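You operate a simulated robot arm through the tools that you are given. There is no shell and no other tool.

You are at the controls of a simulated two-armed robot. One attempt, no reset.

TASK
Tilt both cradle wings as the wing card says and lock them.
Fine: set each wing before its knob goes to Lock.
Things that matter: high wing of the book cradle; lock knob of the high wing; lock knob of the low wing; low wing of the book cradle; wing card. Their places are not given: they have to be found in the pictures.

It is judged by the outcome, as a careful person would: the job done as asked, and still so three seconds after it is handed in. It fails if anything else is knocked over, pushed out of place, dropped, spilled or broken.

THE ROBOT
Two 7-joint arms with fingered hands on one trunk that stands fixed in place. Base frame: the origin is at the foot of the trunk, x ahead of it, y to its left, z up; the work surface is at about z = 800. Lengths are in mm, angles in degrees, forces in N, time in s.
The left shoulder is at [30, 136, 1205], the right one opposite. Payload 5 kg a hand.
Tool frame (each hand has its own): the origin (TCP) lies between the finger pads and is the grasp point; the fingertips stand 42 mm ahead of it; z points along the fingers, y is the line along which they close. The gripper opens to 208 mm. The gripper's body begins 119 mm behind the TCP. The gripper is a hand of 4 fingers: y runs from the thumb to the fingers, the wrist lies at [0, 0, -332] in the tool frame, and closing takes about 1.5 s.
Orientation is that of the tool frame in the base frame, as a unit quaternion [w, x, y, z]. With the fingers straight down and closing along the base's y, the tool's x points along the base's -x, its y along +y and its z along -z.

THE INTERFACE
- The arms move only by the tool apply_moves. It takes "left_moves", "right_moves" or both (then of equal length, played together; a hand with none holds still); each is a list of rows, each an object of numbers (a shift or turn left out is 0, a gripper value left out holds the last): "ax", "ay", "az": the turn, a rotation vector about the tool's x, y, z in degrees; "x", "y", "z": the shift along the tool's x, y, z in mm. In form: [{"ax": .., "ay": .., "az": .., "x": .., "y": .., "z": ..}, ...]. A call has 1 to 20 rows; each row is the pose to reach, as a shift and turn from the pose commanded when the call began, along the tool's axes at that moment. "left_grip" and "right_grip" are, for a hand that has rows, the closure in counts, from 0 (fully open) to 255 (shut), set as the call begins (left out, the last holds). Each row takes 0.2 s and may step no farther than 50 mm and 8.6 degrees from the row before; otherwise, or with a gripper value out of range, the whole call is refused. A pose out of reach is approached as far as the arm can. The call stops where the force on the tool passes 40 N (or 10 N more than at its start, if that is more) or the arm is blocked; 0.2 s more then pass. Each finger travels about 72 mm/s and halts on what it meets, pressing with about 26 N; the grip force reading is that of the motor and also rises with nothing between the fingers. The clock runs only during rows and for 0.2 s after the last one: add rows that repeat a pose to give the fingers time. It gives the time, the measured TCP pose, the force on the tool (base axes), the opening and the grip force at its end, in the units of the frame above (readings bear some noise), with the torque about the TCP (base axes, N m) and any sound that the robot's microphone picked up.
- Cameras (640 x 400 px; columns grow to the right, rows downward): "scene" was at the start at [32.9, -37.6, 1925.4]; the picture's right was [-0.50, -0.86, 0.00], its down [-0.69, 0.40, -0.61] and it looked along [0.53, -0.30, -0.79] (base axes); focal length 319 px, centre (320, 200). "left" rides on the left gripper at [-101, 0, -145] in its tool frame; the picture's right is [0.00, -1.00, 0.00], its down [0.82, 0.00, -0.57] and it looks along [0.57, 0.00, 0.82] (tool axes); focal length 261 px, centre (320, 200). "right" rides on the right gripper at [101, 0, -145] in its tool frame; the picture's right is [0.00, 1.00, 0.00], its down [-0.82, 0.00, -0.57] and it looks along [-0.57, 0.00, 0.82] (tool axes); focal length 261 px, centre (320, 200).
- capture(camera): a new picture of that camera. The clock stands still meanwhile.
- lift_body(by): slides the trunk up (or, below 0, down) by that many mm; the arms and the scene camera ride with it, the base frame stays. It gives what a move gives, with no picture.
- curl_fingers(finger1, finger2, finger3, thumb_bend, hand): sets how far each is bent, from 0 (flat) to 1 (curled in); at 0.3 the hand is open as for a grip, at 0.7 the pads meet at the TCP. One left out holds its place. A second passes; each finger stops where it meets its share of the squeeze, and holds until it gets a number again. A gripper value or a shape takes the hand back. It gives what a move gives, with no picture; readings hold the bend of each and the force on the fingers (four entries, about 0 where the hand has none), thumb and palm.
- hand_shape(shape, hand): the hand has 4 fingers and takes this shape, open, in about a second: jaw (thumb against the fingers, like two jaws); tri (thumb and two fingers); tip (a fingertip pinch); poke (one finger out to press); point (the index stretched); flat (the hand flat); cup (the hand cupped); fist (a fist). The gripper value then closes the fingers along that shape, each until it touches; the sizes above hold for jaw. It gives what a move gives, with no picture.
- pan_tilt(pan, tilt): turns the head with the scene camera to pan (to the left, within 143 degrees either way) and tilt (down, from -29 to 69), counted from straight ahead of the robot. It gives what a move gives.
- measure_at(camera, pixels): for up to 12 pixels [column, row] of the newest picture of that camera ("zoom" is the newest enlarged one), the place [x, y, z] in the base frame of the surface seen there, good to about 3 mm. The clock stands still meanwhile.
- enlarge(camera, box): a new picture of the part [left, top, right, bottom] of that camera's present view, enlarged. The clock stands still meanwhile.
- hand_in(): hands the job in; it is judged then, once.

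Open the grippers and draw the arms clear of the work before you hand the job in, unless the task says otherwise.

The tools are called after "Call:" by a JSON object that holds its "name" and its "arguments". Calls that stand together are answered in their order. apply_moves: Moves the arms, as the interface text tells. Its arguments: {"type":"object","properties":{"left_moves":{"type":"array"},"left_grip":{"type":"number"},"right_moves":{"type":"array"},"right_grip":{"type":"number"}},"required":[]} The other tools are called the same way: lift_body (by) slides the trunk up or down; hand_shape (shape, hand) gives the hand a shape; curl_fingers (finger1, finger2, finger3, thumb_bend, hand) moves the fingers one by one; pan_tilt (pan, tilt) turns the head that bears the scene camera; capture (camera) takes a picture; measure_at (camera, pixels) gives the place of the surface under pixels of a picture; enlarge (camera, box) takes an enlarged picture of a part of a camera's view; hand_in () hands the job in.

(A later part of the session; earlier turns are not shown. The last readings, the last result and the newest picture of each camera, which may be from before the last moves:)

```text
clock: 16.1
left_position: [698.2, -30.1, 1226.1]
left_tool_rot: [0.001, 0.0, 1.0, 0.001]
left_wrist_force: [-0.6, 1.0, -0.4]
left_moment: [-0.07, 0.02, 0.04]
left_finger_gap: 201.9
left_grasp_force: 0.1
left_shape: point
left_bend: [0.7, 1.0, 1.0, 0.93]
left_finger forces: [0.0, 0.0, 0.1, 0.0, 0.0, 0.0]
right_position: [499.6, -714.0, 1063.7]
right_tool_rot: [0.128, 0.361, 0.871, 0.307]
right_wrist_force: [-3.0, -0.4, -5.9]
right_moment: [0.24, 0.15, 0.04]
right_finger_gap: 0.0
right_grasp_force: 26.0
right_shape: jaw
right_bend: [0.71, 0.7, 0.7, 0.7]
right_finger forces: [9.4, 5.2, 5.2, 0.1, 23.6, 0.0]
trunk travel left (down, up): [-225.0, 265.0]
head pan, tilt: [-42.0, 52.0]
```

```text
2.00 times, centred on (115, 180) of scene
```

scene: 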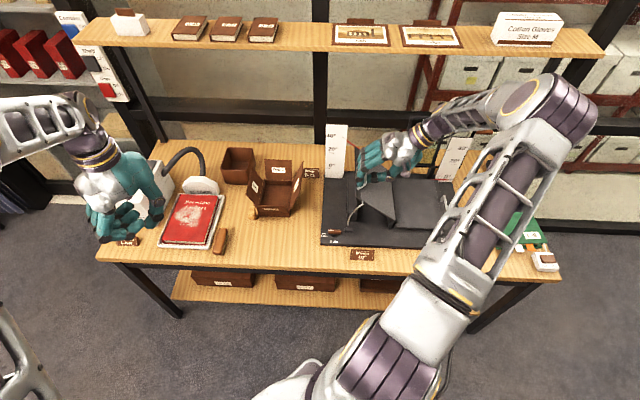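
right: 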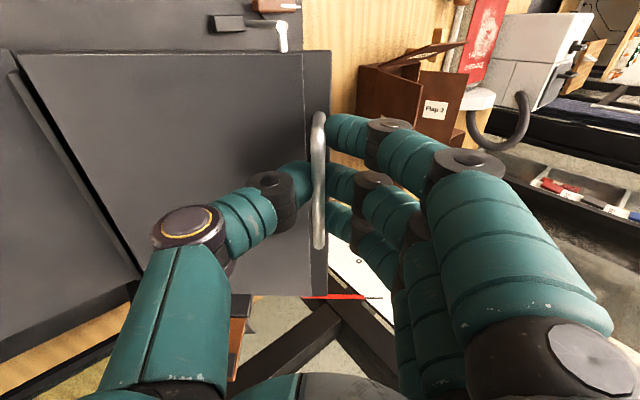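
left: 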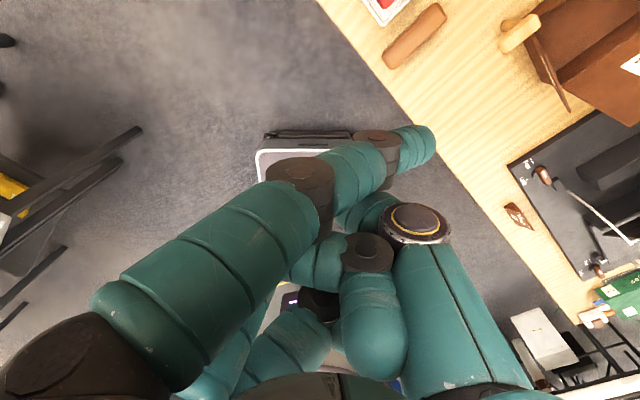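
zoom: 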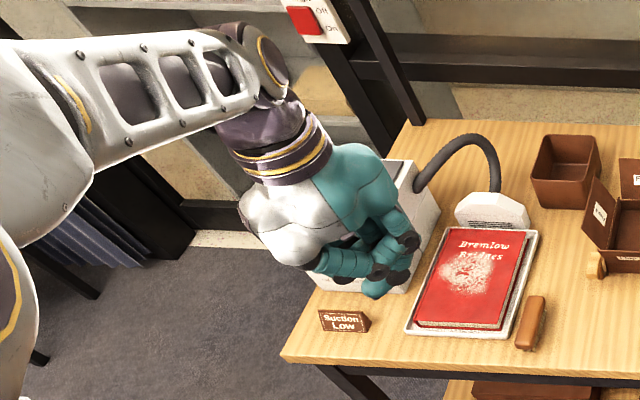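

The index now crosses to the thumb side at (425,140). I also look at the tip (fingertip pinch) shape to compare, as a pinch-and-twist may be simpler.

Call:
{"name": "measure_at", "arguments": {"camera": "left", "pixels": [[425, 140], [415, 130], [432, 150]]}}

Call:
{"name": "hand_shape", "arguments": {"shape": "tip", "hand": "left"}}

Call:
{"name": "capture", "arguments": {"camera": "left"}}

Call:
{"name": "enlarge", "arguments": {"camera": "scene", "box": [30, 80, 200, 280]}}

```text
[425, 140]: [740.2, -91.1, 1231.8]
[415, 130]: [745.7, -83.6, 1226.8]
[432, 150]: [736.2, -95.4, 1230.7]
```

```text
clock: 17.0
left_position: [697.4, -29.0, 1226.9]
left_tool_rot: [0.0, 0.0, 1.0, 0.0]
left_wrist_force: [-0.1, -0.5, 0.8]
left_moment: [-0.01, -0.01, -0.02]
left_finger_gap: 208.0
left_grasp_force: 0.0
left_shape: tip
left_bend: [0.06, 0.3, 0.05, 0.3]
left_finger forces: [0.0, 0.1, 0.0, 0.0, 0.0, 0.0]
right_position: [499.2, -713.6, 1062.3]
right_tool_rot: [0.127, 0.361, 0.871, 0.308]
right_wrist_force: [-2.7, -0.6, -5.7]
right_moment: [0.24, 0.14, 0.07]
right_finger_gap: 0.2
right_grasp_force: 26.2
right_shape: jaw
right_bend: [0.71, 0.7, 0.7, 0.7]
right_finger forces: [9.3, 5.2, 5.2, 0.0, 23.6, 0.0]
trunk travel left (down, up): [-225.0, 265.0]
head pan, tilt: [-42.0, 52.0]
```

```text
taken
```

left: 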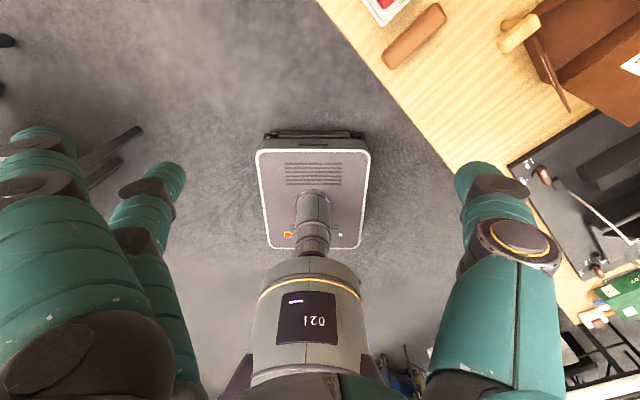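

```text
2.00 times, centred on (115, 180) of scene
```

zoom: 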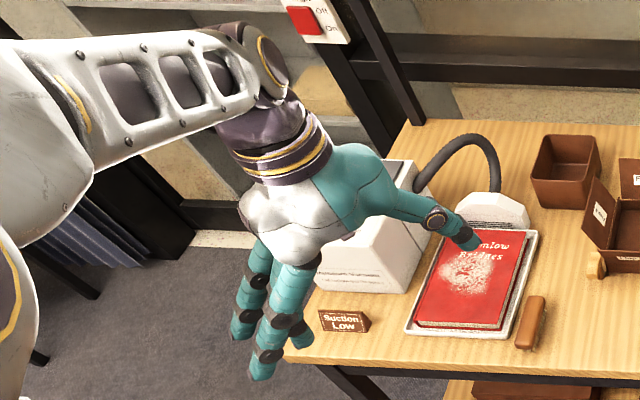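

In the tip shape the outer fingers stick out, so I instead make my own poker: outer fingers curled in, middle finger partly bent and thumb flat, then look at where its tip lies.

Call:
{"name": "curl_fingers", "arguments": {"hand": "left", "finger1": 1.0, "finger2": 0.55, "finger3": 1.0, "thumb_bend": 0.3}}

Call:
{"name": "capture", "arguments": {"camera": "left"}}

Call:
{"name": "enlarge", "arguments": {"camera": "scene", "box": [30, 80, 200, 280]}}

```text
clock: 18.0
left_position: [698.9, -29.4, 1226.1]
left_tool_rot: [0.0, 0.0, 1.0, -0.001]
left_wrist_force: [-0.5, 0.5, 0.0]
left_moment: [0.02, -0.02, -0.02]
left_finger_gap: 104.3
left_grasp_force: 0.1
left_shape: fingers
left_bend: [1.0, 0.55, 1.0, 0.3]
left_finger forces: [0.0, 0.0, 0.0, 0.0, 0.0, 0.0]
right_position: [499.4, -714.8, 1063.5]
right_tool_rot: [0.128, 0.361, 0.871, 0.308]
right_wrist_force: [-3.0, 0.1, -4.9]
right_moment: [0.24, 0.16, 0.03]
right_finger_gap: 0.1
right_grasp_force: 26.3
right_shape: jaw
right_bend: [0.71, 0.7, 0.7, 0.7]
right_finger forces: [9.4, 5.1, 5.3, 0.0, 23.5, 0.1]
trunk travel left (down, up): [-225.0, 265.0]
head pan, tilt: [-42.0, 52.0]
```

```text
taken
```

left: 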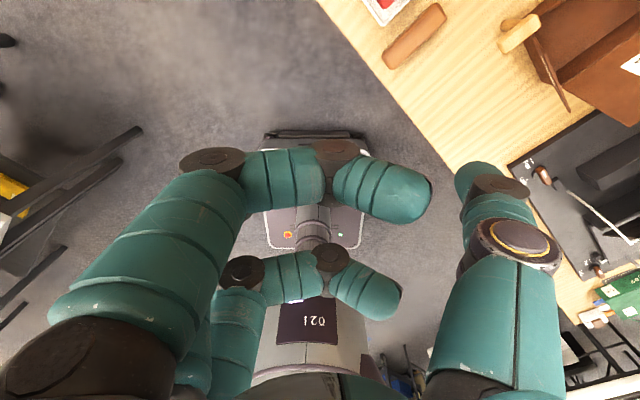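

```text
2.00 times, centred on (115, 180) of scene
```

zoom: 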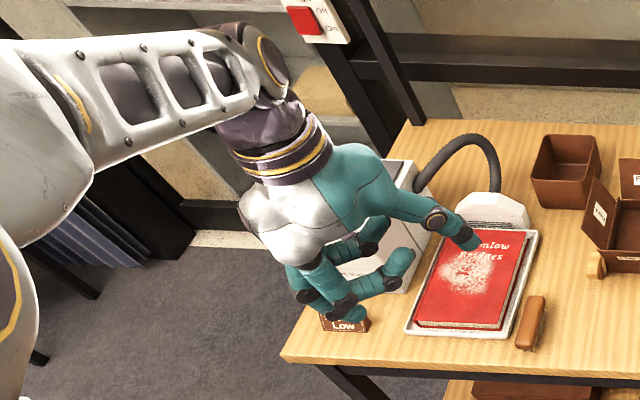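

The middle finger is now the lowest point with the others curled above it. I move the left hand, yawed 45°, over to the front-left of the cradle at safe height to see and measure its tip.

Call:
{"name": "apply_moves", "arguments": {"left_moves": [{"az": 4, "x": 18, "y": -38}, {"az": 8, "x": 36, "y": -75}, {"az": 12, "x": 54, "y": -113}, {"az": 16, "x": 72, "y": -150}, {"az": 20, "x": 90, "y": -188}, {"az": 24, "x": 108, "y": -225}, {"az": 28, "x": 127, "y": -263}, {"az": 32, "x": 145, "y": -301}, {"az": 36, "x": 163, "y": -338}, {"az": 39, "x": 181, "y": -376}, {"az": 42, "x": 199, "y": -413}, {"az": 45, "x": 217, "y": -451}, {"az": 45, "x": 217, "y": -451, "z": 45}, {"az": 45, "x": 217, "y": -451, "z": 90}, {"az": 45, "x": 217, "y": -451, "z": 110}, {"az": 45, "x": 217, "y": -451, "z": 110}]}}

Call:
{"name": "capture", "arguments": {"camera": "scene"}}

Call:
{"name": "capture", "arguments": {"camera": "left"}}

Call:
{"name": "enlarge", "arguments": {"camera": "scene", "box": [280, 120, 400, 270]}}

```text
clock: 21.4
left_position: [481.5, -479.8, 1117.5]
left_tool_rot: [0.0, 0.382, 0.924, 0.0]
left_wrist_force: [-0.3, -1.2, 0.2]
left_moment: [0.01, -0.05, 0.01]
left_finger_gap: 104.6
left_grasp_force: 0.0
left_shape: fingers
left_bend: [1.0, 0.55, 1.0, 0.3]
left_finger forces: [0.0, 0.0, 0.1, 0.0, 0.1, 0.0]
right_position: [499.6, -715.2, 1062.8]
right_tool_rot: [0.128, 0.36, 0.871, 0.308]
right_wrist_force: [-2.3, 0.8, -4.0]
right_moment: [0.3, 0.14, 0.03]
right_finger_gap: 0.0
right_grasp_force: 26.3
right_shape: jaw
right_bend: [0.71, 0.7, 0.7, 0.71]
right_finger forces: [10.2, 5.2, 5.3, 0.0, 21.9, 0.1]
trunk travel left (down, up): [-225.0, 265.0]
head pan, tilt: [-42.0, 52.0]
```

```text
taken
```

scene: 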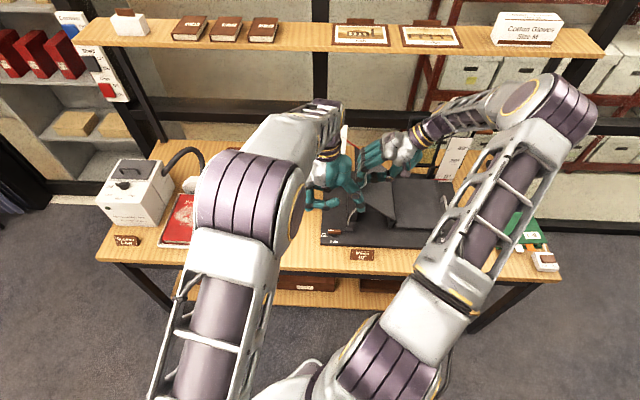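

```text
taken
```

left: 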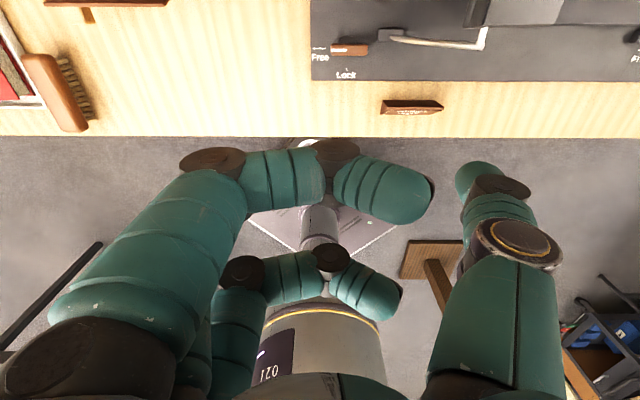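

```text
2.67 times, centred on (340, 195) of scene
```

zoom: 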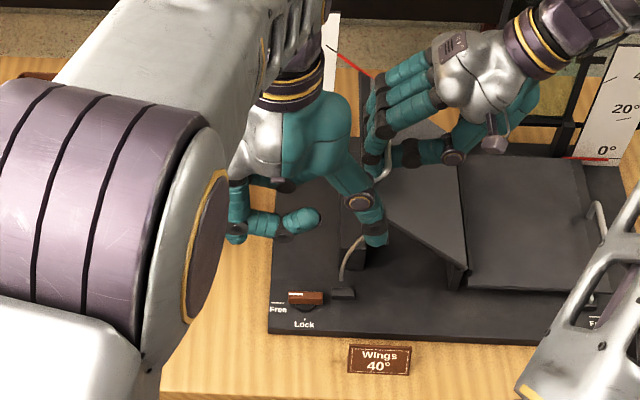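

The left hand is in view; I measure the curled finger and thumb heights, then view the hand after also curling the thumb.

Call:
{"name": "measure_at", "arguments": {"camera": "zoom", "pixels": [[310, 215], [236, 235], [265, 222], [376, 235], [360, 205], [305, 298], [290, 298], [318, 298], [345, 293], [305, 313]]}}

Call:
{"name": "curl_fingers", "arguments": {"hand": "left", "finger1": 0.0, "finger2": 0.6, "finger3": 0.0, "thumb_bend": 1.0}}

Call:
{"name": "enlarge", "arguments": {"camera": "scene", "box": [280, 120, 400, 270]}}

Call:
{"name": "capture", "arguments": {"camera": "left"}}

```text
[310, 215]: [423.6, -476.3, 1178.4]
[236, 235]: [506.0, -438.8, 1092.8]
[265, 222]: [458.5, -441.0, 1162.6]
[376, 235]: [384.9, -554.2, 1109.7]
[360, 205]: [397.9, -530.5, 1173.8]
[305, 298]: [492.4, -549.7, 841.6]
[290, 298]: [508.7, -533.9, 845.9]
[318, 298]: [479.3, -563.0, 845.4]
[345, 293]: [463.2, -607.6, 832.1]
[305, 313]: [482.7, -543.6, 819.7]
```

```text
clock: 22.4
left_position: [482.1, -481.2, 1117.3]
left_tool_rot: [0.0, 0.383, 0.924, 0.0]
left_wrist_force: [0.1, 0.0, 0.3]
left_moment: [0.0, 0.01, 0.02]
left_finger_gap: 117.1
left_grasp_force: 0.0
left_shape: fingers
left_bend: [0.0, 0.58, 0.0, 0.98]
left_finger forces: [0.0, 0.0, 0.0, 0.1, 0.1, 0.1]
right_position: [499.5, -714.8, 1063.3]
right_tool_rot: [0.128, 0.361, 0.871, 0.308]
right_wrist_force: [-1.9, 0.7, -2.8]
right_moment: [0.3, 0.14, 0.04]
right_finger_gap: 0.2
right_grasp_force: 26.3
right_shape: jaw
right_bend: [0.71, 0.7, 0.7, 0.71]
right_finger forces: [10.1, 5.0, 5.1, 0.0, 21.9, 0.0]
trunk travel left (down, up): [-225.0, 265.0]
head pan, tilt: [-42.0, 52.0]
```

```text
2.67 times, centred on (340, 195) of scene
```

zoom: 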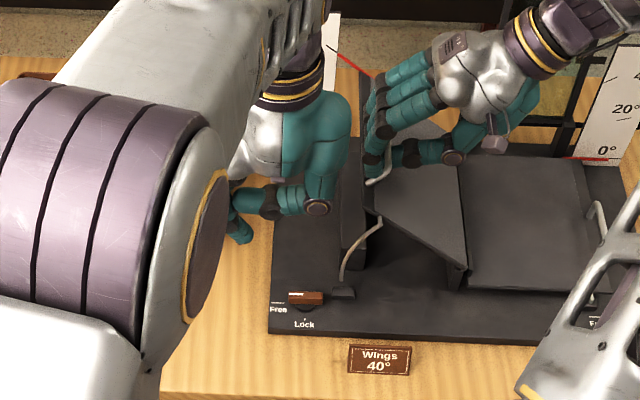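

```text
taken
```

left: 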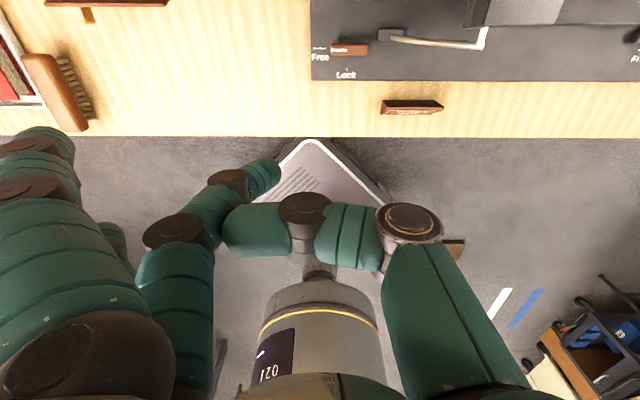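

Curled fingers stay ~60 mm above the TCP plane, so a closed middle-finger/thumb pair (others curled) makes a neat rigid poker on the tool axis. I set that shape and measure the chrome stay to keep clear of it.

Call:
{"name": "curl_fingers", "arguments": {"hand": "left", "finger1": 1.0, "finger2": 0.3, "finger3": 1.0, "thumb_bend": 0.3}}

Call:
{"name": "curl_fingers", "arguments": {"hand": "left", "finger2": 0.72, "thumb_bend": 0.72}}

Call:
{"name": "capture", "arguments": {"camera": "left"}}

Call:
{"name": "enlarge", "arguments": {"camera": "scene", "box": [280, 120, 400, 270]}}

Call:
{"name": "measure_at", "arguments": {"camera": "zoom", "pixels": [[343, 280], [348, 260], [360, 237], [376, 224], [343, 292], [353, 291], [336, 288], [305, 297], [292, 299], [320, 298], [300, 310]]}}

```text
clock: 23.4
left_position: [481.1, -480.5, 1117.1]
left_tool_rot: [0.0, 0.383, 0.924, 0.0]
left_wrist_force: [-1.0, 0.5, 0.8]
left_moment: [0.0, -0.02, -0.01]
left_finger_gap: 103.8
left_grasp_force: 0.0
left_shape: fingers
left_bend: [1.0, 0.3, 1.0, 0.3]
left_finger forces: [0.0, 0.0, 0.0, 0.1, 0.1, 0.1]
right_position: [500.1, -714.3, 1063.5]
right_tool_rot: [0.128, 0.361, 0.871, 0.307]
right_wrist_force: [-1.6, 0.3, -3.8]
right_moment: [0.26, 0.13, 0.04]
right_finger_gap: 0.0
right_grasp_force: 25.8
right_shape: jaw
right_bend: [0.71, 0.7, 0.7, 0.71]
right_finger forces: [10.1, 5.1, 5.1, 0.0, 21.7, 0.0]
trunk travel left (down, up): [-225.0, 265.0]
head pan, tilt: [-42.0, 52.0]
```

```text
clock: 24.4
left_position: [481.3, -479.5, 1117.3]
left_tool_rot: [0.0, 0.383, 0.924, 0.0]
left_wrist_force: [0.8, -0.5, -0.7]
left_moment: [0.02, 0.01, 0.01]
left_finger_gap: 70.9
left_grasp_force: 0.1
left_shape: fingers
left_bend: [1.0, 0.71, 1.0, 0.71]
left_finger forces: [0.1, 0.1, 0.1, 0.0, 0.1, 0.0]
right_position: [499.8, -714.3, 1064.7]
right_tool_rot: [0.127, 0.36, 0.871, 0.307]
right_wrist_force: [-2.5, 0.2, -3.6]
right_moment: [0.28, 0.18, 0.05]
right_finger_gap: 0.0
right_grasp_force: 26.3
right_shape: jaw
right_bend: [0.71, 0.7, 0.7, 0.71]
right_finger forces: [10.1, 4.9, 5.1, 0.0, 21.6, 0.1]
trunk travel left (down, up): [-225.0, 265.0]
head pan, tilt: [-42.0, 52.0]
```

```text
taken
```

left: 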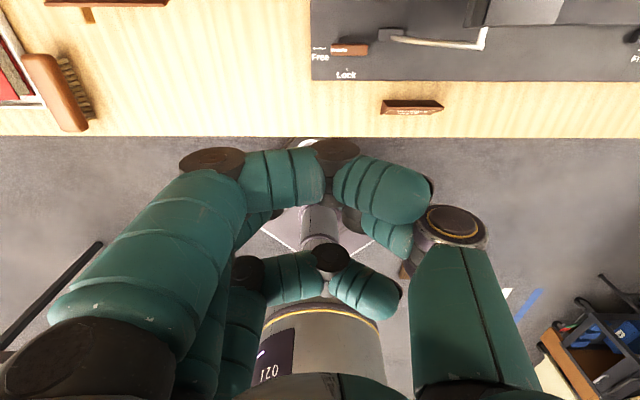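

```text
2.67 times, centred on (340, 195) of scene
```

zoom: 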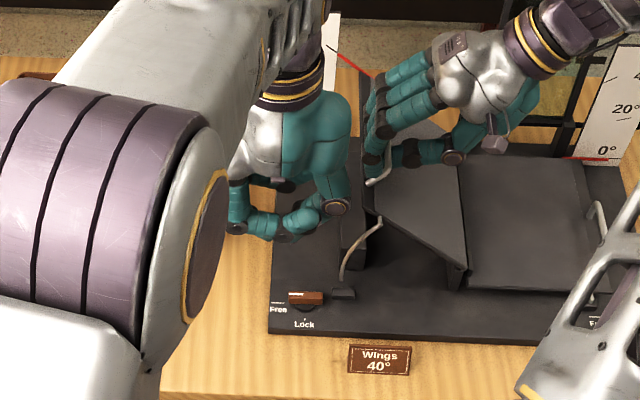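

```text
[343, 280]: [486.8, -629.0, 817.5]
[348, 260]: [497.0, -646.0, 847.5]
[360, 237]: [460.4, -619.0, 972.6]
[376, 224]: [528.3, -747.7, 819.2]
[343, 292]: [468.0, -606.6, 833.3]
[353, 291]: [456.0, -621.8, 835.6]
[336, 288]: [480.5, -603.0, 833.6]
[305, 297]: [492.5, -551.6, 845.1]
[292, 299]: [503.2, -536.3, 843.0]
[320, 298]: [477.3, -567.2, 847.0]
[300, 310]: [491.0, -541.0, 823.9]
```

The stay block sits at u≈95–115, v≈757 and the lever spans u≈22–63 at v≈740. I tilt the left hand 20° (wrist leaning left) and bring the closed tips above the spot just behind the lever's outer end, stopping ~50 mm above the lever.

Call:
{"name": "apply_moves", "arguments": {"left_moves": [{"ax": 5, "x": -23, "y": -4}, {"ax": 10, "x": -46, "y": -8}, {"ax": 15, "x": -69, "y": -12}, {"ax": 20, "x": -92, "y": -15}, {"ax": 20, "x": -92, "y": -15, "z": 45}, {"ax": 20, "x": -92, "y": -15, "z": 90}, {"ax": 20, "x": -92, "y": -15, "z": 135}, {"ax": 20, "x": -92, "y": -15, "z": 175}, {"ax": 20, "x": -92, "y": -15, "z": 175}]}}

Call:
{"name": "capture", "arguments": {"camera": "left"}}

Call:
{"name": "enlarge", "arguments": {"camera": "scene", "box": [290, 140, 400, 260]}}

Call:
{"name": "capture", "arguments": {"camera": "right"}}

```text
clock: 26.4
left_position: [536.5, -555.0, 942.5]
left_tool_rot: [-0.066, 0.377, 0.91, -0.161]
left_wrist_force: [0.6, -0.3, -0.4]
left_moment: [0.02, -0.07, 0.02]
left_finger_gap: 71.0
left_grasp_force: 0.2
left_shape: fingers
left_bend: [1.0, 0.71, 1.0, 0.71]
left_finger forces: [0.0, 0.0, 0.0, 0.0, 0.1, 0.0]
right_position: [499.8, -714.2, 1062.6]
right_tool_rot: [0.127, 0.361, 0.871, 0.307]
right_wrist_force: [-1.8, 0.1, -2.7]
right_moment: [0.3, 0.15, 0.06]
right_finger_gap: 0.0
right_grasp_force: 26.1
right_shape: jaw
right_bend: [0.71, 0.7, 0.7, 0.71]
right_finger forces: [10.4, 4.8, 4.9, 0.0, 21.4, 0.0]
trunk travel left (down, up): [-225.0, 265.0]
head pan, tilt: [-42.0, 52.0]
```

```text
taken
```

left: 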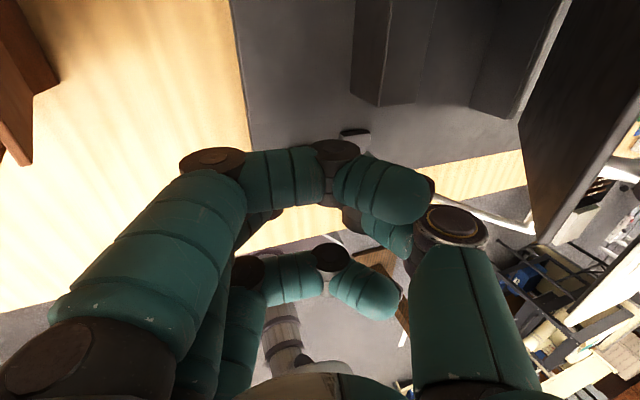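

```text
3.33 times, centred on (345, 200) of scene
```

zoom: 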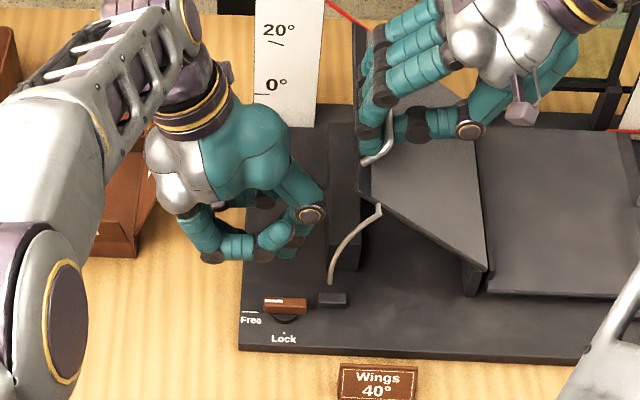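

```text
taken
```

right: 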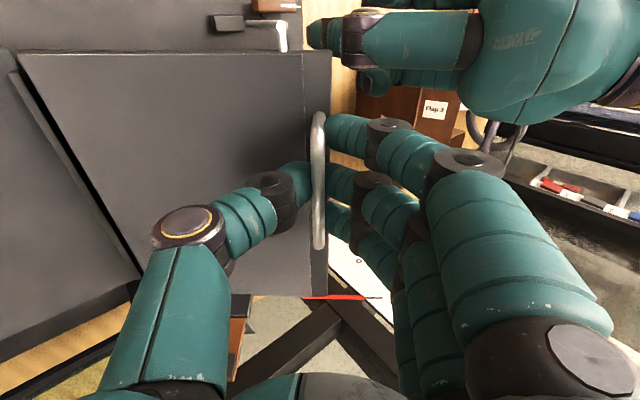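

I measure what is at the hand's lowest visible points in the zoomed scene, to know where the tips really are.

Call:
{"name": "enlarge", "arguments": {"camera": "scene", "box": [300, 170, 370, 245]}}

Call:
{"name": "measure_at", "arguments": {"camera": "zoom", "pixels": [[240, 250], [260, 245], [200, 260], [180, 270], [280, 265], [300, 240], [150, 275], [130, 270], [320, 280], [340, 200], [290, 290], [230, 270]]}}

```text
5.33 times, centred on (335, 208) of scene
```

zoom: 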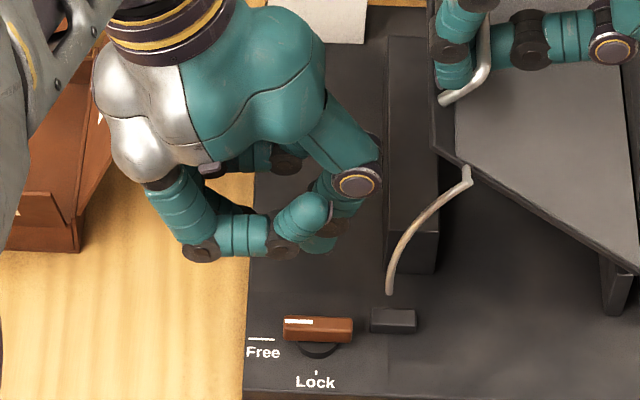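

```text
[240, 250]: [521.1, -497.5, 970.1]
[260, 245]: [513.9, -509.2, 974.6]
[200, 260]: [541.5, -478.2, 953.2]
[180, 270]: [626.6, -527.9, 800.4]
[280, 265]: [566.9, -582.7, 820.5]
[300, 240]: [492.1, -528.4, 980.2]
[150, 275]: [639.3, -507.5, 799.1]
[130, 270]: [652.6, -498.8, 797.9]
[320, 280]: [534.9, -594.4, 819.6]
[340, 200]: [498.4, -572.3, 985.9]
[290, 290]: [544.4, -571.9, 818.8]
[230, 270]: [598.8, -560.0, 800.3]
```

The tip projection matches the teal bit at zoom (320,245), i.e. tips at about u=27, v=763, z=905. Before lowering I check the distance to the brown flap box on the left and refine the lever position.

Call:
{"name": "measure_at", "arguments": {"camera": "zoom", "pixels": [[75, 248], [75, 215], [100, 100], [60, 200], [70, 150], [290, 322], [348, 324], [318, 321], [318, 335], [318, 352], [320, 243], [392, 285]]}}

Call:
{"name": "enlarge", "arguments": {"camera": "scene", "box": [240, 150, 380, 260]}}

```text
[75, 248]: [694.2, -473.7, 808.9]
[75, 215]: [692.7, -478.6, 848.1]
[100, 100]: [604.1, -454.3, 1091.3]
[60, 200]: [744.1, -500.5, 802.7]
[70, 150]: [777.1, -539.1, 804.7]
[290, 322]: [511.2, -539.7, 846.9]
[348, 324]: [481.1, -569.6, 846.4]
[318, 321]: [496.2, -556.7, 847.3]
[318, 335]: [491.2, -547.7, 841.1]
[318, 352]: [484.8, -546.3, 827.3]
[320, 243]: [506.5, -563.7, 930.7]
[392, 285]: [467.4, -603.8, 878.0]
```

```text
3.64 times, centred on (310, 205) of scene
```

zoom: 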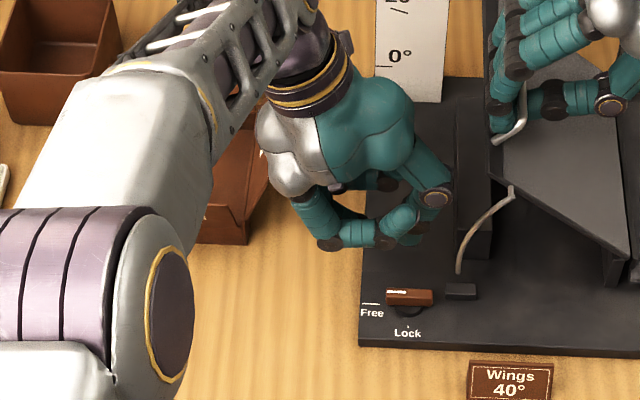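

Clearances are fine (box corner at u≈-156; lever centre u≈41, v≈741, top z≈847). I lower the tips straight down 76 mm behind the lever's outer end.

Call:
{"name": "apply_moves", "arguments": {"left_moves": [{"y": 8.6, "z": 23.5}, {"y": 17.1, "z": 47}, {"y": 22.2, "z": 61}, {"y": 26, "z": 71.4}, {"y": 26, "z": 71.4}]}}

Call:
{"name": "enlarge", "arguments": {"camera": "scene", "box": [300, 170, 370, 260]}}

Call:
{"name": "capture", "arguments": {"camera": "left"}}

```text
clock: 27.6
left_position: [534.1, -554.6, 864.4]
left_tool_rot: [-0.066, 0.377, 0.91, -0.16]
left_wrist_force: [-0.1, -0.4, 2.1]
left_moment: [-0.04, 0.07, -0.05]
left_finger_gap: 70.5
left_grasp_force: 0.1
left_shape: fingers
left_bend: [1.0, 0.71, 1.0, 0.71]
left_finger forces: [0.0, 0.1, 0.1, 0.0, 0.0, 0.0]
right_position: [499.8, -714.1, 1062.6]
right_tool_rot: [0.128, 0.361, 0.871, 0.308]
right_wrist_force: [-2.0, -0.1, -3.7]
right_moment: [0.26, 0.15, 0.06]
right_finger_gap: 0.1
right_grasp_force: 25.7
right_shape: jaw
right_bend: [0.71, 0.7, 0.7, 0.71]
right_finger forces: [9.9, 5.1, 4.9, 0.0, 22.0, 0.0]
trunk travel left (down, up): [-225.0, 265.0]
head pan, tilt: [-42.0, 52.0]
```

```text
4.44 times, centred on (335, 215) of scene
```

zoom: 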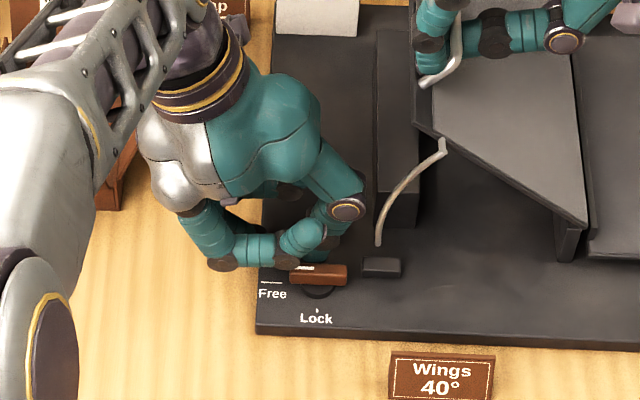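

```text
taken
```

left: 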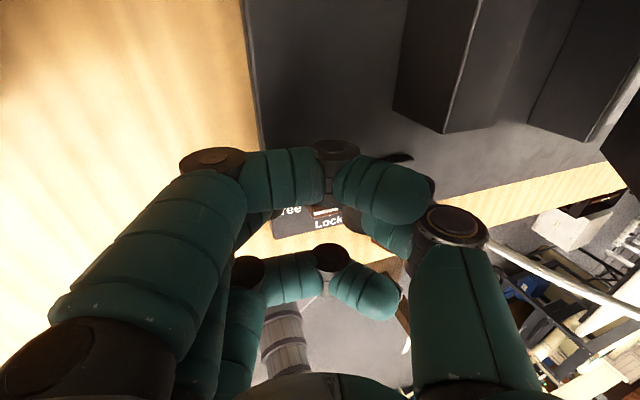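

Tips are at u≈28, v≈761, z≈827, just behind the lever's outer end. I sweep them towards the robot along the knob's arc, first to about 60°.

Call:
{"name": "apply_moves", "arguments": {"left_moves": [{"x": 4, "y": 0.9, "z": -0.3}, {"x": 8.2, "y": 4.3, "z": -1.6}, {"x": 13.1, "y": 6.7, "z": -2.4}, {"x": 18.6, "y": 7.7, "z": -2.8}, {"x": 24.1, "y": 7.4, "z": -2.7}, {"x": 24.1, "y": 7.4, "z": -2.7}]}}

Call:
{"name": "enlarge", "arguments": {"camera": "scene", "box": [310, 200, 370, 250]}}

Call:
{"name": "capture", "arguments": {"camera": "left"}}

```text
clock: 29.0
left_position: [525.2, -530.3, 864.3]
left_tool_rot: [-0.066, 0.377, 0.91, -0.16]
left_wrist_force: [17.1, 10.8, 9.7]
left_moment: [0.0, -0.12, 0.13]
left_finger_gap: 70.4
left_grasp_force: 15.4
left_shape: fingers
left_bend: [1.0, 0.71, 1.0, 0.73]
left_finger forces: [0.0, 0.1, 0.1, 0.0, 30.3, 0.1]
right_position: [500.1, -713.4, 1062.6]
right_tool_rot: [0.127, 0.361, 0.871, 0.307]
right_wrist_force: [-2.0, 0.2, -9.9]
right_moment: [0.2, 0.2, 0.06]
right_finger_gap: 0.1
right_grasp_force: 25.4
right_shape: jaw
right_bend: [0.71, 0.7, 0.7, 0.71]
right_finger forces: [8.7, 5.3, 5.4, 0.0, 24.7, 0.0]
trunk travel left (down, up): [-225.0, 265.0]
head pan, tilt: [-42.0, 52.0]
```

```text
8.00 times, centred on (340, 225) of scene
```

zoom: 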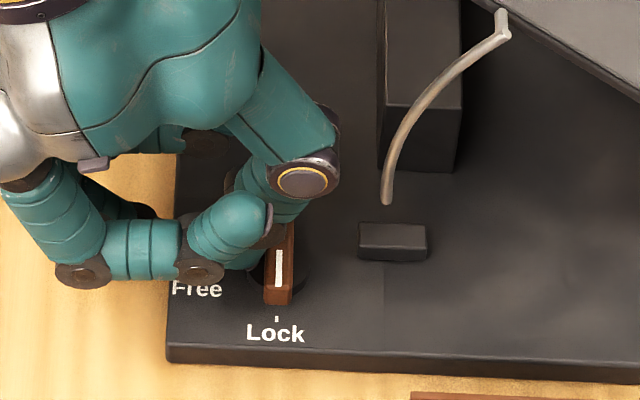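

```text
taken
```

left: 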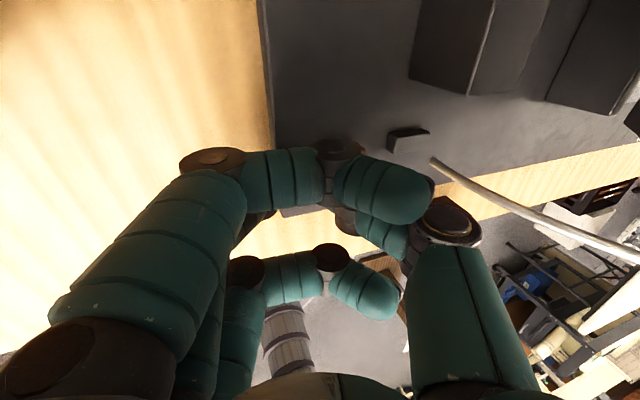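

The lever now points at Lock (white mark vertical at (279,265) in the zoom) and the tip presses ~20 N against its stop. I back the left tips off to the left, then raise the hand straight up.

Call:
{"name": "apply_moves", "arguments": {"left_moves": [{"y": 5, "z": -1.7}, {"y": 11.3, "z": -4.1}, {"y": -2.4, "z": -41.7}, {"y": -16.1, "z": -79.3}, {"y": -29.7, "z": -116.9}, {"y": -29.7, "z": -116.9}]}}

Call:
{"name": "enlarge", "arguments": {"camera": "scene", "box": [310, 200, 370, 250]}}

Call:
{"name": "enlarge", "arguments": {"camera": "scene", "box": [330, 125, 370, 150]}}

```text
clock: 30.4
left_position: [533.4, -527.1, 983.9]
left_tool_rot: [-0.066, 0.376, 0.91, -0.16]
left_wrist_force: [-0.5, 0.4, 0.5]
left_moment: [-0.01, -0.07, 0.01]
left_finger_gap: 70.6
left_grasp_force: 0.0
left_shape: fingers
left_bend: [1.0, 0.71, 1.0, 0.72]
left_finger forces: [0.0, 0.0, 0.0, 0.0, 0.1, 0.0]
right_position: [499.7, -714.4, 1062.8]
right_tool_rot: [0.128, 0.361, 0.871, 0.308]
right_wrist_force: [2.5, 5.4, -13.0]
right_moment: [0.31, 0.12, 0.04]
right_finger_gap: 0.1
right_grasp_force: 25.8
right_shape: jaw
right_bend: [0.71, 0.7, 0.7, 0.7]
right_finger forces: [9.2, 6.3, 6.3, 0.1, 23.1, 0.1]
trunk travel left (down, up): [-225.0, 265.0]
head pan, tilt: [-42.0, 52.0]
```

```text
8.00 times, centred on (340, 225) of scene
```

zoom: 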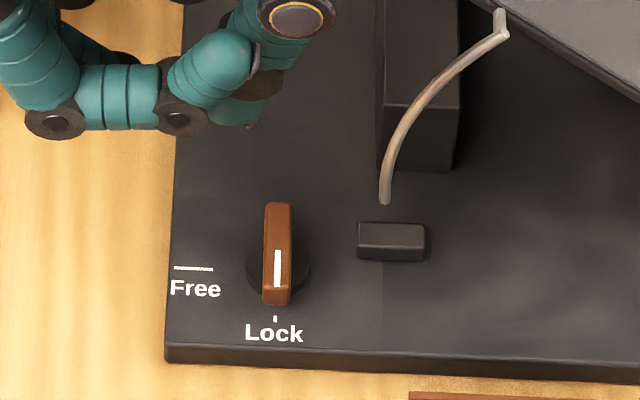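

```text
16.00 times, centred on (350, 138) of scene
```

zoom: 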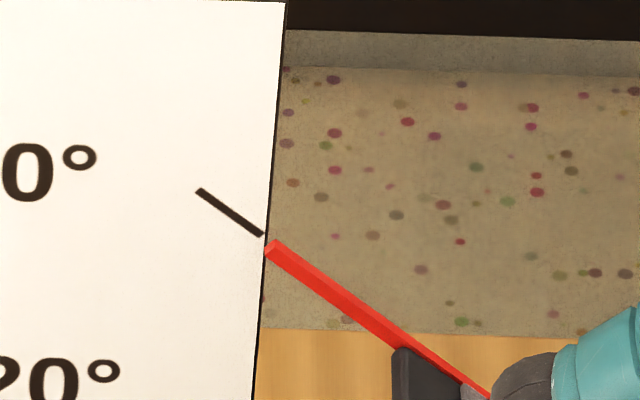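

The high-wing knob is at Lock and the pointer still lines up with 40°. I draw the left hand clear, then open the right hand partway to release the bar.

Call:
{"name": "apply_moves", "arguments": {"left_moves": [{"x": 25, "y": 7, "z": -29}, {"x": 50, "y": 14, "z": -58}, {"x": 75, "y": 21, "z": -87}, {"x": 100, "y": 29, "z": -116}, {"x": 125, "y": 36, "z": -146}, {"x": 150, "y": 43, "z": -175}, {"x": 150, "y": 43, "z": -175}]}}

Call:
{"name": "apply_moves", "arguments": {"right_moves": [{}, {}, {}, {}, {}, {}], "right_grip": 110}}

Call:
{"name": "capture", "arguments": {"camera": "right"}}

Call:
{"name": "enlarge", "arguments": {"camera": "scene", "box": [320, 110, 430, 260]}}

```text
clock: 32.0
left_position: [499.5, -349.3, 1134.9]
left_tool_rot: [-0.066, 0.377, 0.91, -0.16]
left_wrist_force: [-0.9, 0.5, 1.1]
left_moment: [0.02, -0.03, 0.01]
left_finger_gap: 70.7
left_grasp_force: 0.1
left_shape: fingers
left_bend: [1.0, 0.71, 1.0, 0.72]
left_finger forces: [0.0, 0.0, 0.1, 0.0, 0.1, 0.0]
right_position: [499.9, -713.8, 1063.0]
right_tool_rot: [0.127, 0.361, 0.871, 0.308]
right_wrist_force: [3.4, 6.8, -13.2]
right_moment: [0.27, 0.12, 0.0]
right_finger_gap: 0.0
right_grasp_force: 25.5
right_shape: jaw
right_bend: [0.71, 0.7, 0.7, 0.7]
right_finger forces: [9.1, 6.3, 6.3, 0.0, 23.2, 0.0]
trunk travel left (down, up): [-225.0, 265.0]
head pan, tilt: [-42.0, 52.0]
```

```text
clock: 33.4
left_position: [498.8, -348.7, 1135.0]
left_tool_rot: [-0.067, 0.377, 0.91, -0.161]
left_wrist_force: [0.2, -0.7, -0.7]
left_moment: [-0.03, -0.02, -0.01]
left_finger_gap: 70.5
left_grasp_force: 0.1
left_shape: fingers
left_bend: [1.0, 0.71, 1.0, 0.72]
left_finger forces: [0.0, 0.0, 0.1, 0.0, 0.0, 0.0]
right_position: [499.1, -714.7, 1063.9]
right_tool_rot: [0.127, 0.361, 0.871, 0.307]
right_wrist_force: [0.3, 0.3, 0.1]
right_moment: [-0.04, -0.01, 0.01]
right_finger_gap: 117.8
right_grasp_force: 0.1
right_shape: jaw
right_bend: [0.72, 0.72, 0.72, 0.7]
right_finger forces: [0.1, 0.0, 0.0, 0.0, 0.0, 0.0]
trunk travel left (down, up): [-225.0, 265.0]
head pan, tilt: [-42.0, 52.0]
```

```text
taken
```

right: 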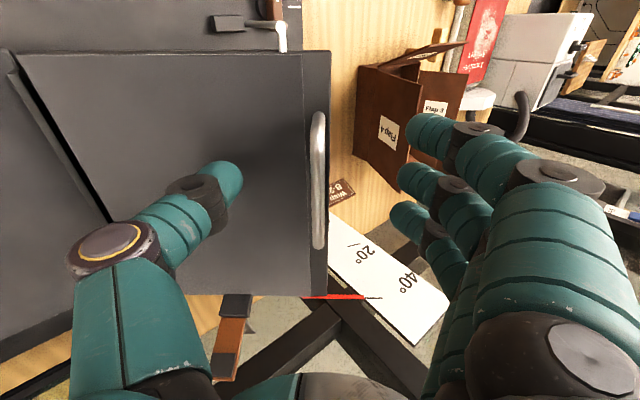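

```text
2.67 times, centred on (375, 185) of scene
```

zoom: 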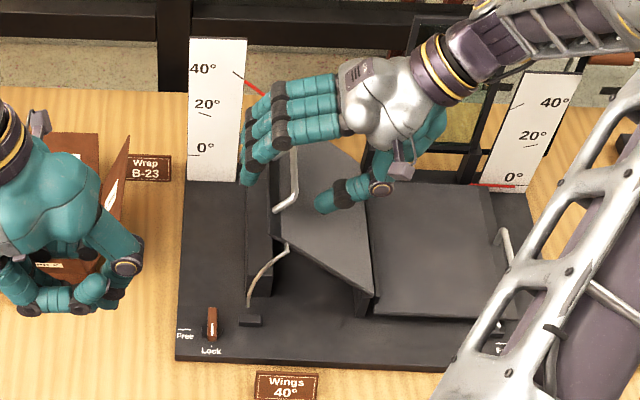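

The wing holds at 40° after release (force ~0). I back the right hand out along its own axis, then look.

Call:
{"name": "apply_moves", "arguments": {"right_moves": [{"z": -30}, {"z": -65}, {"z": -100}, {"z": -135}, {"z": -160}, {"z": -160}]}}

Call:
{"name": "capture", "arguments": {"camera": "right"}}

Call:
{"name": "capture", "arguments": {"camera": "scene"}}

Call:
{"name": "enlarge", "arguments": {"camera": "scene", "box": [330, 125, 370, 150]}}

```text
clock: 34.8
left_position: [499.0, -349.2, 1134.8]
left_tool_rot: [-0.066, 0.376, 0.91, -0.16]
left_wrist_force: [0.3, -0.2, 0.0]
left_moment: [0.0, -0.01, -0.04]
left_finger_gap: 70.5
left_grasp_force: 0.1
left_shape: fingers
left_bend: [1.0, 0.71, 1.0, 0.72]
left_finger forces: [0.0, 0.0, 0.1, 0.1, 0.0, 0.0]
right_position: [429.1, -783.6, 1187.6]
right_tool_rot: [0.127, 0.36, 0.871, 0.308]
right_wrist_force: [-0.6, 0.1, -0.9]
right_moment: [0.01, 0.01, 0.01]
right_finger_gap: 118.2
right_grasp_force: 0.1
right_shape: jaw
right_bend: [0.72, 0.72, 0.72, 0.7]
right_finger forces: [0.1, 0.0, 0.1, 0.1, 0.0, 0.0]
trunk travel left (down, up): [-225.0, 265.0]
head pan, tilt: [-42.0, 52.0]
```

```text
taken
```

right: 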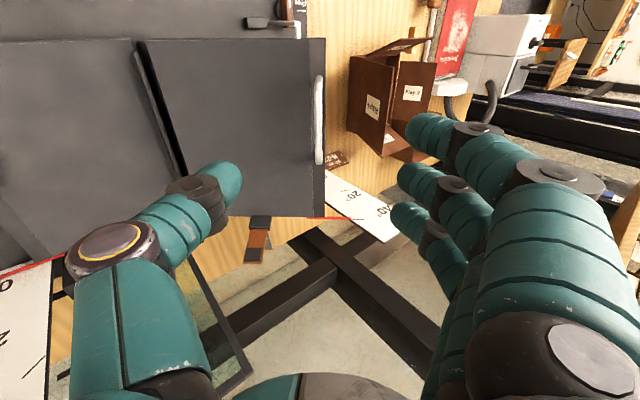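

```text
taken
```

scene: 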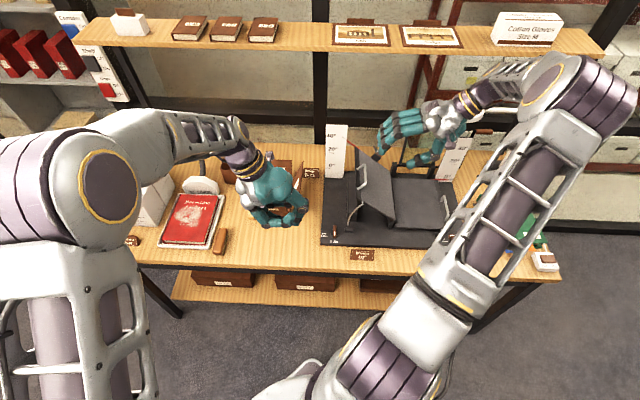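

```text
16.00 times, centred on (350, 138) of scene
```

zoom: 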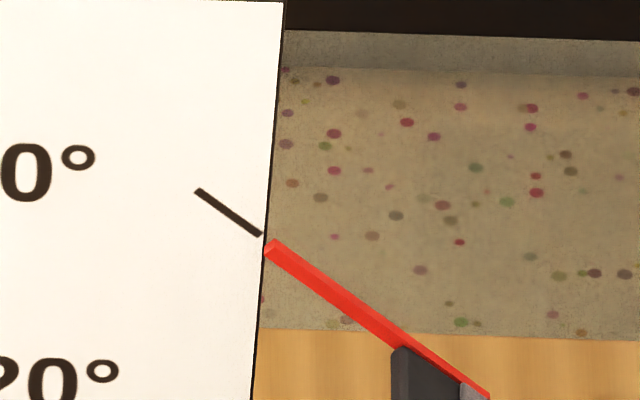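

The high wing stays at 40° unaided. I bring the right hand back to vertical and over to the front of the low wing for a close look at its handle, knob and the green ledger beside it.

Call:
{"name": "apply_moves", "arguments": {"right_moves": [{"ax": 6.5, "x": 27, "y": -18, "z": -28}, {"ax": 13, "x": 53, "y": -36, "z": -56}, {"ax": 19.5, "x": 80, "y": -54, "z": -84}, {"ax": 26, "x": 107, "y": -73, "z": -111}, {"ax": 32.5, "x": 133, "y": -91, "z": -139}, {"ax": 39.4, "x": 160, "y": -109, "z": -167}, {"ax": 39.4, "x": 160, "y": -109, "z": -167}]}}

Call:
{"name": "capture", "arguments": {"camera": "right"}}

Call:
{"name": "enlarge", "arguments": {"camera": "right", "box": [180, 60, 400, 260]}}

```text
clock: 36.4
left_position: [500.3, -349.5, 1134.0]
left_tool_rot: [-0.067, 0.377, 0.91, -0.16]
left_wrist_force: [0.8, -0.2, -0.2]
left_moment: [0.01, 0.08, 0.0]
left_finger_gap: 70.7
left_grasp_force: 0.2
left_shape: fingers
left_bend: [1.0, 0.71, 1.0, 0.72]
left_finger forces: [0.1, 0.0, 0.0, 0.0, 0.0, 0.1]
right_position: [181.9, -807.2, 1246.7]
right_tool_rot: [-0.003, 0.383, 0.924, -0.003]
right_wrist_force: [-0.3, -0.4, -0.4]
right_moment: [0.07, 0.05, -0.01]
right_finger_gap: 118.0
right_grasp_force: 0.0
right_shape: jaw
right_bend: [0.72, 0.72, 0.72, 0.7]
right_finger forces: [0.0, 0.1, 0.0, 0.0, 0.0, 0.0]
trunk travel left (down, up): [-225.0, 265.0]
head pan, tilt: [-42.0, 52.0]
```

```text
taken
```

right: 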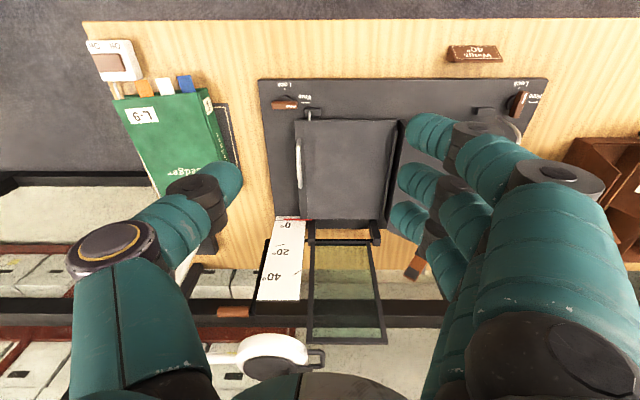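

```text
2.00 times, centred on (290, 160) of right
```

zoom: 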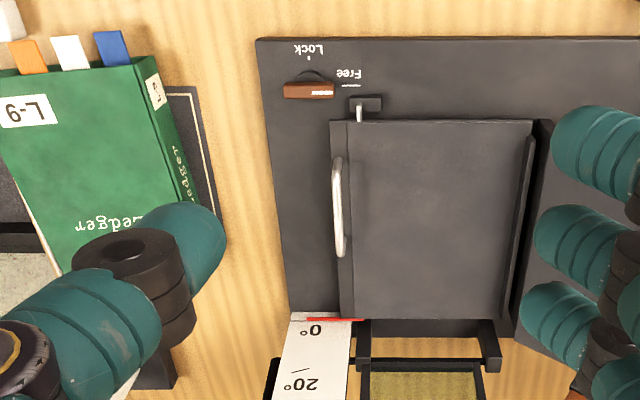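

I measure the low-wing handle at zoom (338,200), the knob at (308,90), the ledger edges and wing corners.

Call:
{"name": "measure_at", "arguments": {"camera": "zoom", "pixels": [[338, 180], [338, 220], [339, 165], [341, 250], [310, 90], [290, 90], [330, 91], [400, 200], [155, 100], [185, 180], [210, 190], [520, 200]]}}

Call:
{"name": "measure_at", "arguments": {"camera": "right", "pixels": [[235, 160], [222, 110], [240, 165], [312, 113], [150, 130], [300, 140], [310, 108], [330, 210], [390, 130], [300, 205], [205, 100], [215, 130]]}}

```text
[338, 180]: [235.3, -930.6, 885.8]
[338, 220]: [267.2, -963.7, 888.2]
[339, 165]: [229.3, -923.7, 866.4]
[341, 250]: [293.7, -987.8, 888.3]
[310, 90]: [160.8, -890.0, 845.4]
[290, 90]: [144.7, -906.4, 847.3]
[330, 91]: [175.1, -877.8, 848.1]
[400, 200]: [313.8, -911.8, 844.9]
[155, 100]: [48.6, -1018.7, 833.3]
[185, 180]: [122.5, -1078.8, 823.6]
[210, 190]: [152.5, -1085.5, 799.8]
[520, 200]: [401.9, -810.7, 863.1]
```

```text
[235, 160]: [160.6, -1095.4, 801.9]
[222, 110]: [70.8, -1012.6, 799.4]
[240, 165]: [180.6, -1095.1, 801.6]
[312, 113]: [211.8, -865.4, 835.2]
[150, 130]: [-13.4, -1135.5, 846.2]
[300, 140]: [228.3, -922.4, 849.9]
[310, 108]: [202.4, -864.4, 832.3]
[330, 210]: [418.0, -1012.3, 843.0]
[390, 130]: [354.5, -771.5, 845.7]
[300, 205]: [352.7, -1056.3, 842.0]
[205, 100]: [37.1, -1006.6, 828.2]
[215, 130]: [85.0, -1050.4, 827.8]
```

Low handle bar: u≈491.5, v≈803–913, top z≈888; ledger is 170 mm further right. I move the right hand over this handle and descend, keeping fingers half open.

Call:
{"name": "apply_moves", "arguments": {"right_moves": [{"x": -39, "y": -12}, {"x": -79, "y": -25}, {"x": -118, "y": -37}, {"x": -157.6, "y": -49.5}, {"x": -157.6, "y": -49.5, "z": 50}, {"x": -157.6, "y": -49.5, "z": 100}, {"x": -157.6, "y": -49.5, "z": 150}, {"x": -157.6, "y": -49.5, "z": 200}, {"x": -157.6, "y": -49.5, "z": 245}, {"x": -157.6, "y": -49.5, "z": 285}, {"x": -157.6, "y": -49.5, "z": 285}], "right_grip": 110}}

Call:
{"name": "capture", "arguments": {"camera": "right"}}

Call:
{"name": "capture", "arguments": {"camera": "scene"}}

```text
clock: 38.8
left_position: [499.6, -347.6, 1135.5]
left_tool_rot: [-0.067, 0.377, 0.91, -0.16]
left_wrist_force: [-0.5, 1.3, -0.3]
left_moment: [-0.05, -0.01, 0.03]
left_finger_gap: 70.4
left_grasp_force: 0.1
left_shape: fingers
left_bend: [1.0, 0.71, 1.0, 0.72]
left_finger forces: [0.1, 0.0, 0.0, 0.0, 0.0, 0.1]
right_position: [254.3, -953.1, 965.3]
right_tool_rot: [-0.001, 0.383, 0.924, -0.004]
right_wrist_force: [0.1, 0.4, -0.6]
right_moment: [-0.02, 0.01, -0.02]
right_finger_gap: 118.3
right_grasp_force: 0.1
right_shape: jaw
right_bend: [0.72, 0.72, 0.72, 0.7]
right_finger forces: [0.0, 0.1, 0.0, 0.0, 0.1, 0.0]
trunk travel left (down, up): [-225.0, 265.0]
head pan, tilt: [-42.0, 52.0]
```

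```text
taken
```

right: 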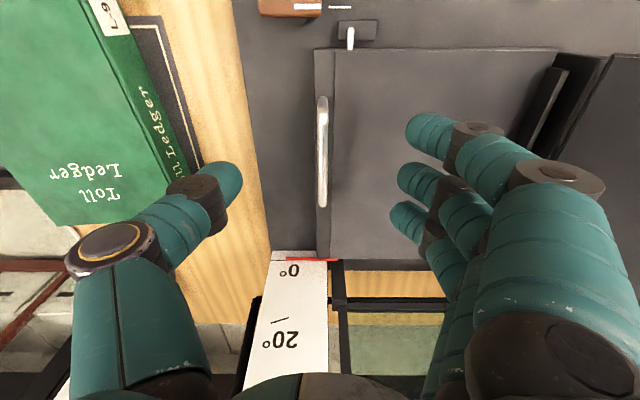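

```text
taken
```

scene: 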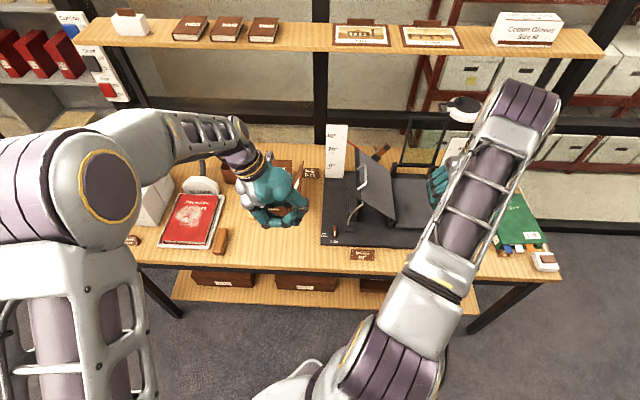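

The bar is centred at column 322 between thumb and fingers. I descend 65 mm more and close on the bar.

Call:
{"name": "apply_moves", "arguments": {"right_moves": [{"z": 30}, {"z": 50}, {"z": 60}, {"z": 65}, {"z": 65}]}}

Call:
{"name": "apply_moves", "arguments": {"right_moves": [{}, {}, {}, {}, {}, {}, {}, {}], "right_grip": 255}}

Call:
{"name": "capture", "arguments": {"camera": "right"}}

```text
clock: 40.0
left_position: [499.5, -349.3, 1135.7]
left_tool_rot: [-0.067, 0.376, 0.91, -0.16]
left_wrist_force: [-0.1, -0.1, -0.4]
left_moment: [-0.03, 0.03, 0.0]
left_finger_gap: 71.2
left_grasp_force: 0.0
left_shape: fingers
left_bend: [1.0, 0.71, 1.0, 0.72]
left_finger forces: [0.0, 0.0, 0.0, 0.1, 0.0, 0.0]
right_position: [256.5, -953.3, 899.8]
right_tool_rot: [-0.002, 0.383, 0.924, -0.005]
right_wrist_force: [0.3, 0.4, -0.1]
right_moment: [-0.01, 0.01, 0.0]
right_finger_gap: 118.3
right_grasp_force: 0.0
right_shape: jaw
right_bend: [0.72, 0.72, 0.72, 0.7]
right_finger forces: [0.1, 0.0, 0.0, 0.0, 0.0, 0.0]
trunk travel left (down, up): [-225.0, 265.0]
head pan, tilt: [-42.0, 52.0]
```

```text
clock: 41.8
left_position: [498.7, -349.4, 1135.3]
left_tool_rot: [-0.067, 0.376, 0.91, -0.16]
left_wrist_force: [0.2, 0.0, -0.4]
left_moment: [0.02, 0.02, -0.03]
left_finger_gap: 70.4
left_grasp_force: 0.1
left_shape: fingers
left_bend: [1.0, 0.71, 1.0, 0.72]
left_finger forces: [0.0, 0.0, 0.0, 0.0, 0.0, 0.0]
right_position: [255.8, -953.5, 897.6]
right_tool_rot: [-0.002, 0.383, 0.924, -0.004]
right_wrist_force: [-0.6, 1.1, -1.8]
right_moment: [0.25, 0.04, -0.06]
right_finger_gap: 0.0
right_grasp_force: 26.4
right_shape: jaw
right_bend: [0.71, 0.7, 0.7, 0.71]
right_finger forces: [9.2, 5.9, 6.1, 0.0, 19.8, 0.0]
trunk travel left (down, up): [-225.0, 265.0]
head pan, tilt: [-42.0, 52.0]
```

```text
taken
```

right: 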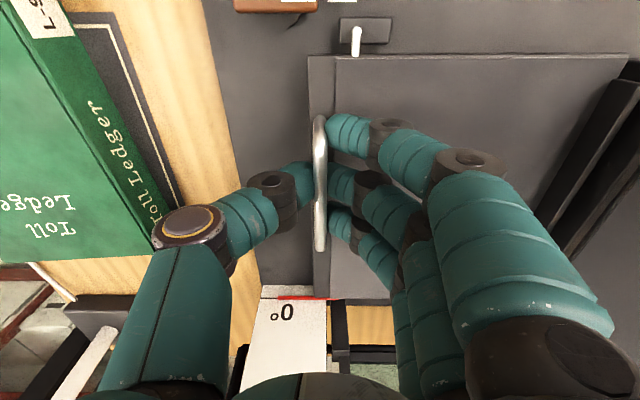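

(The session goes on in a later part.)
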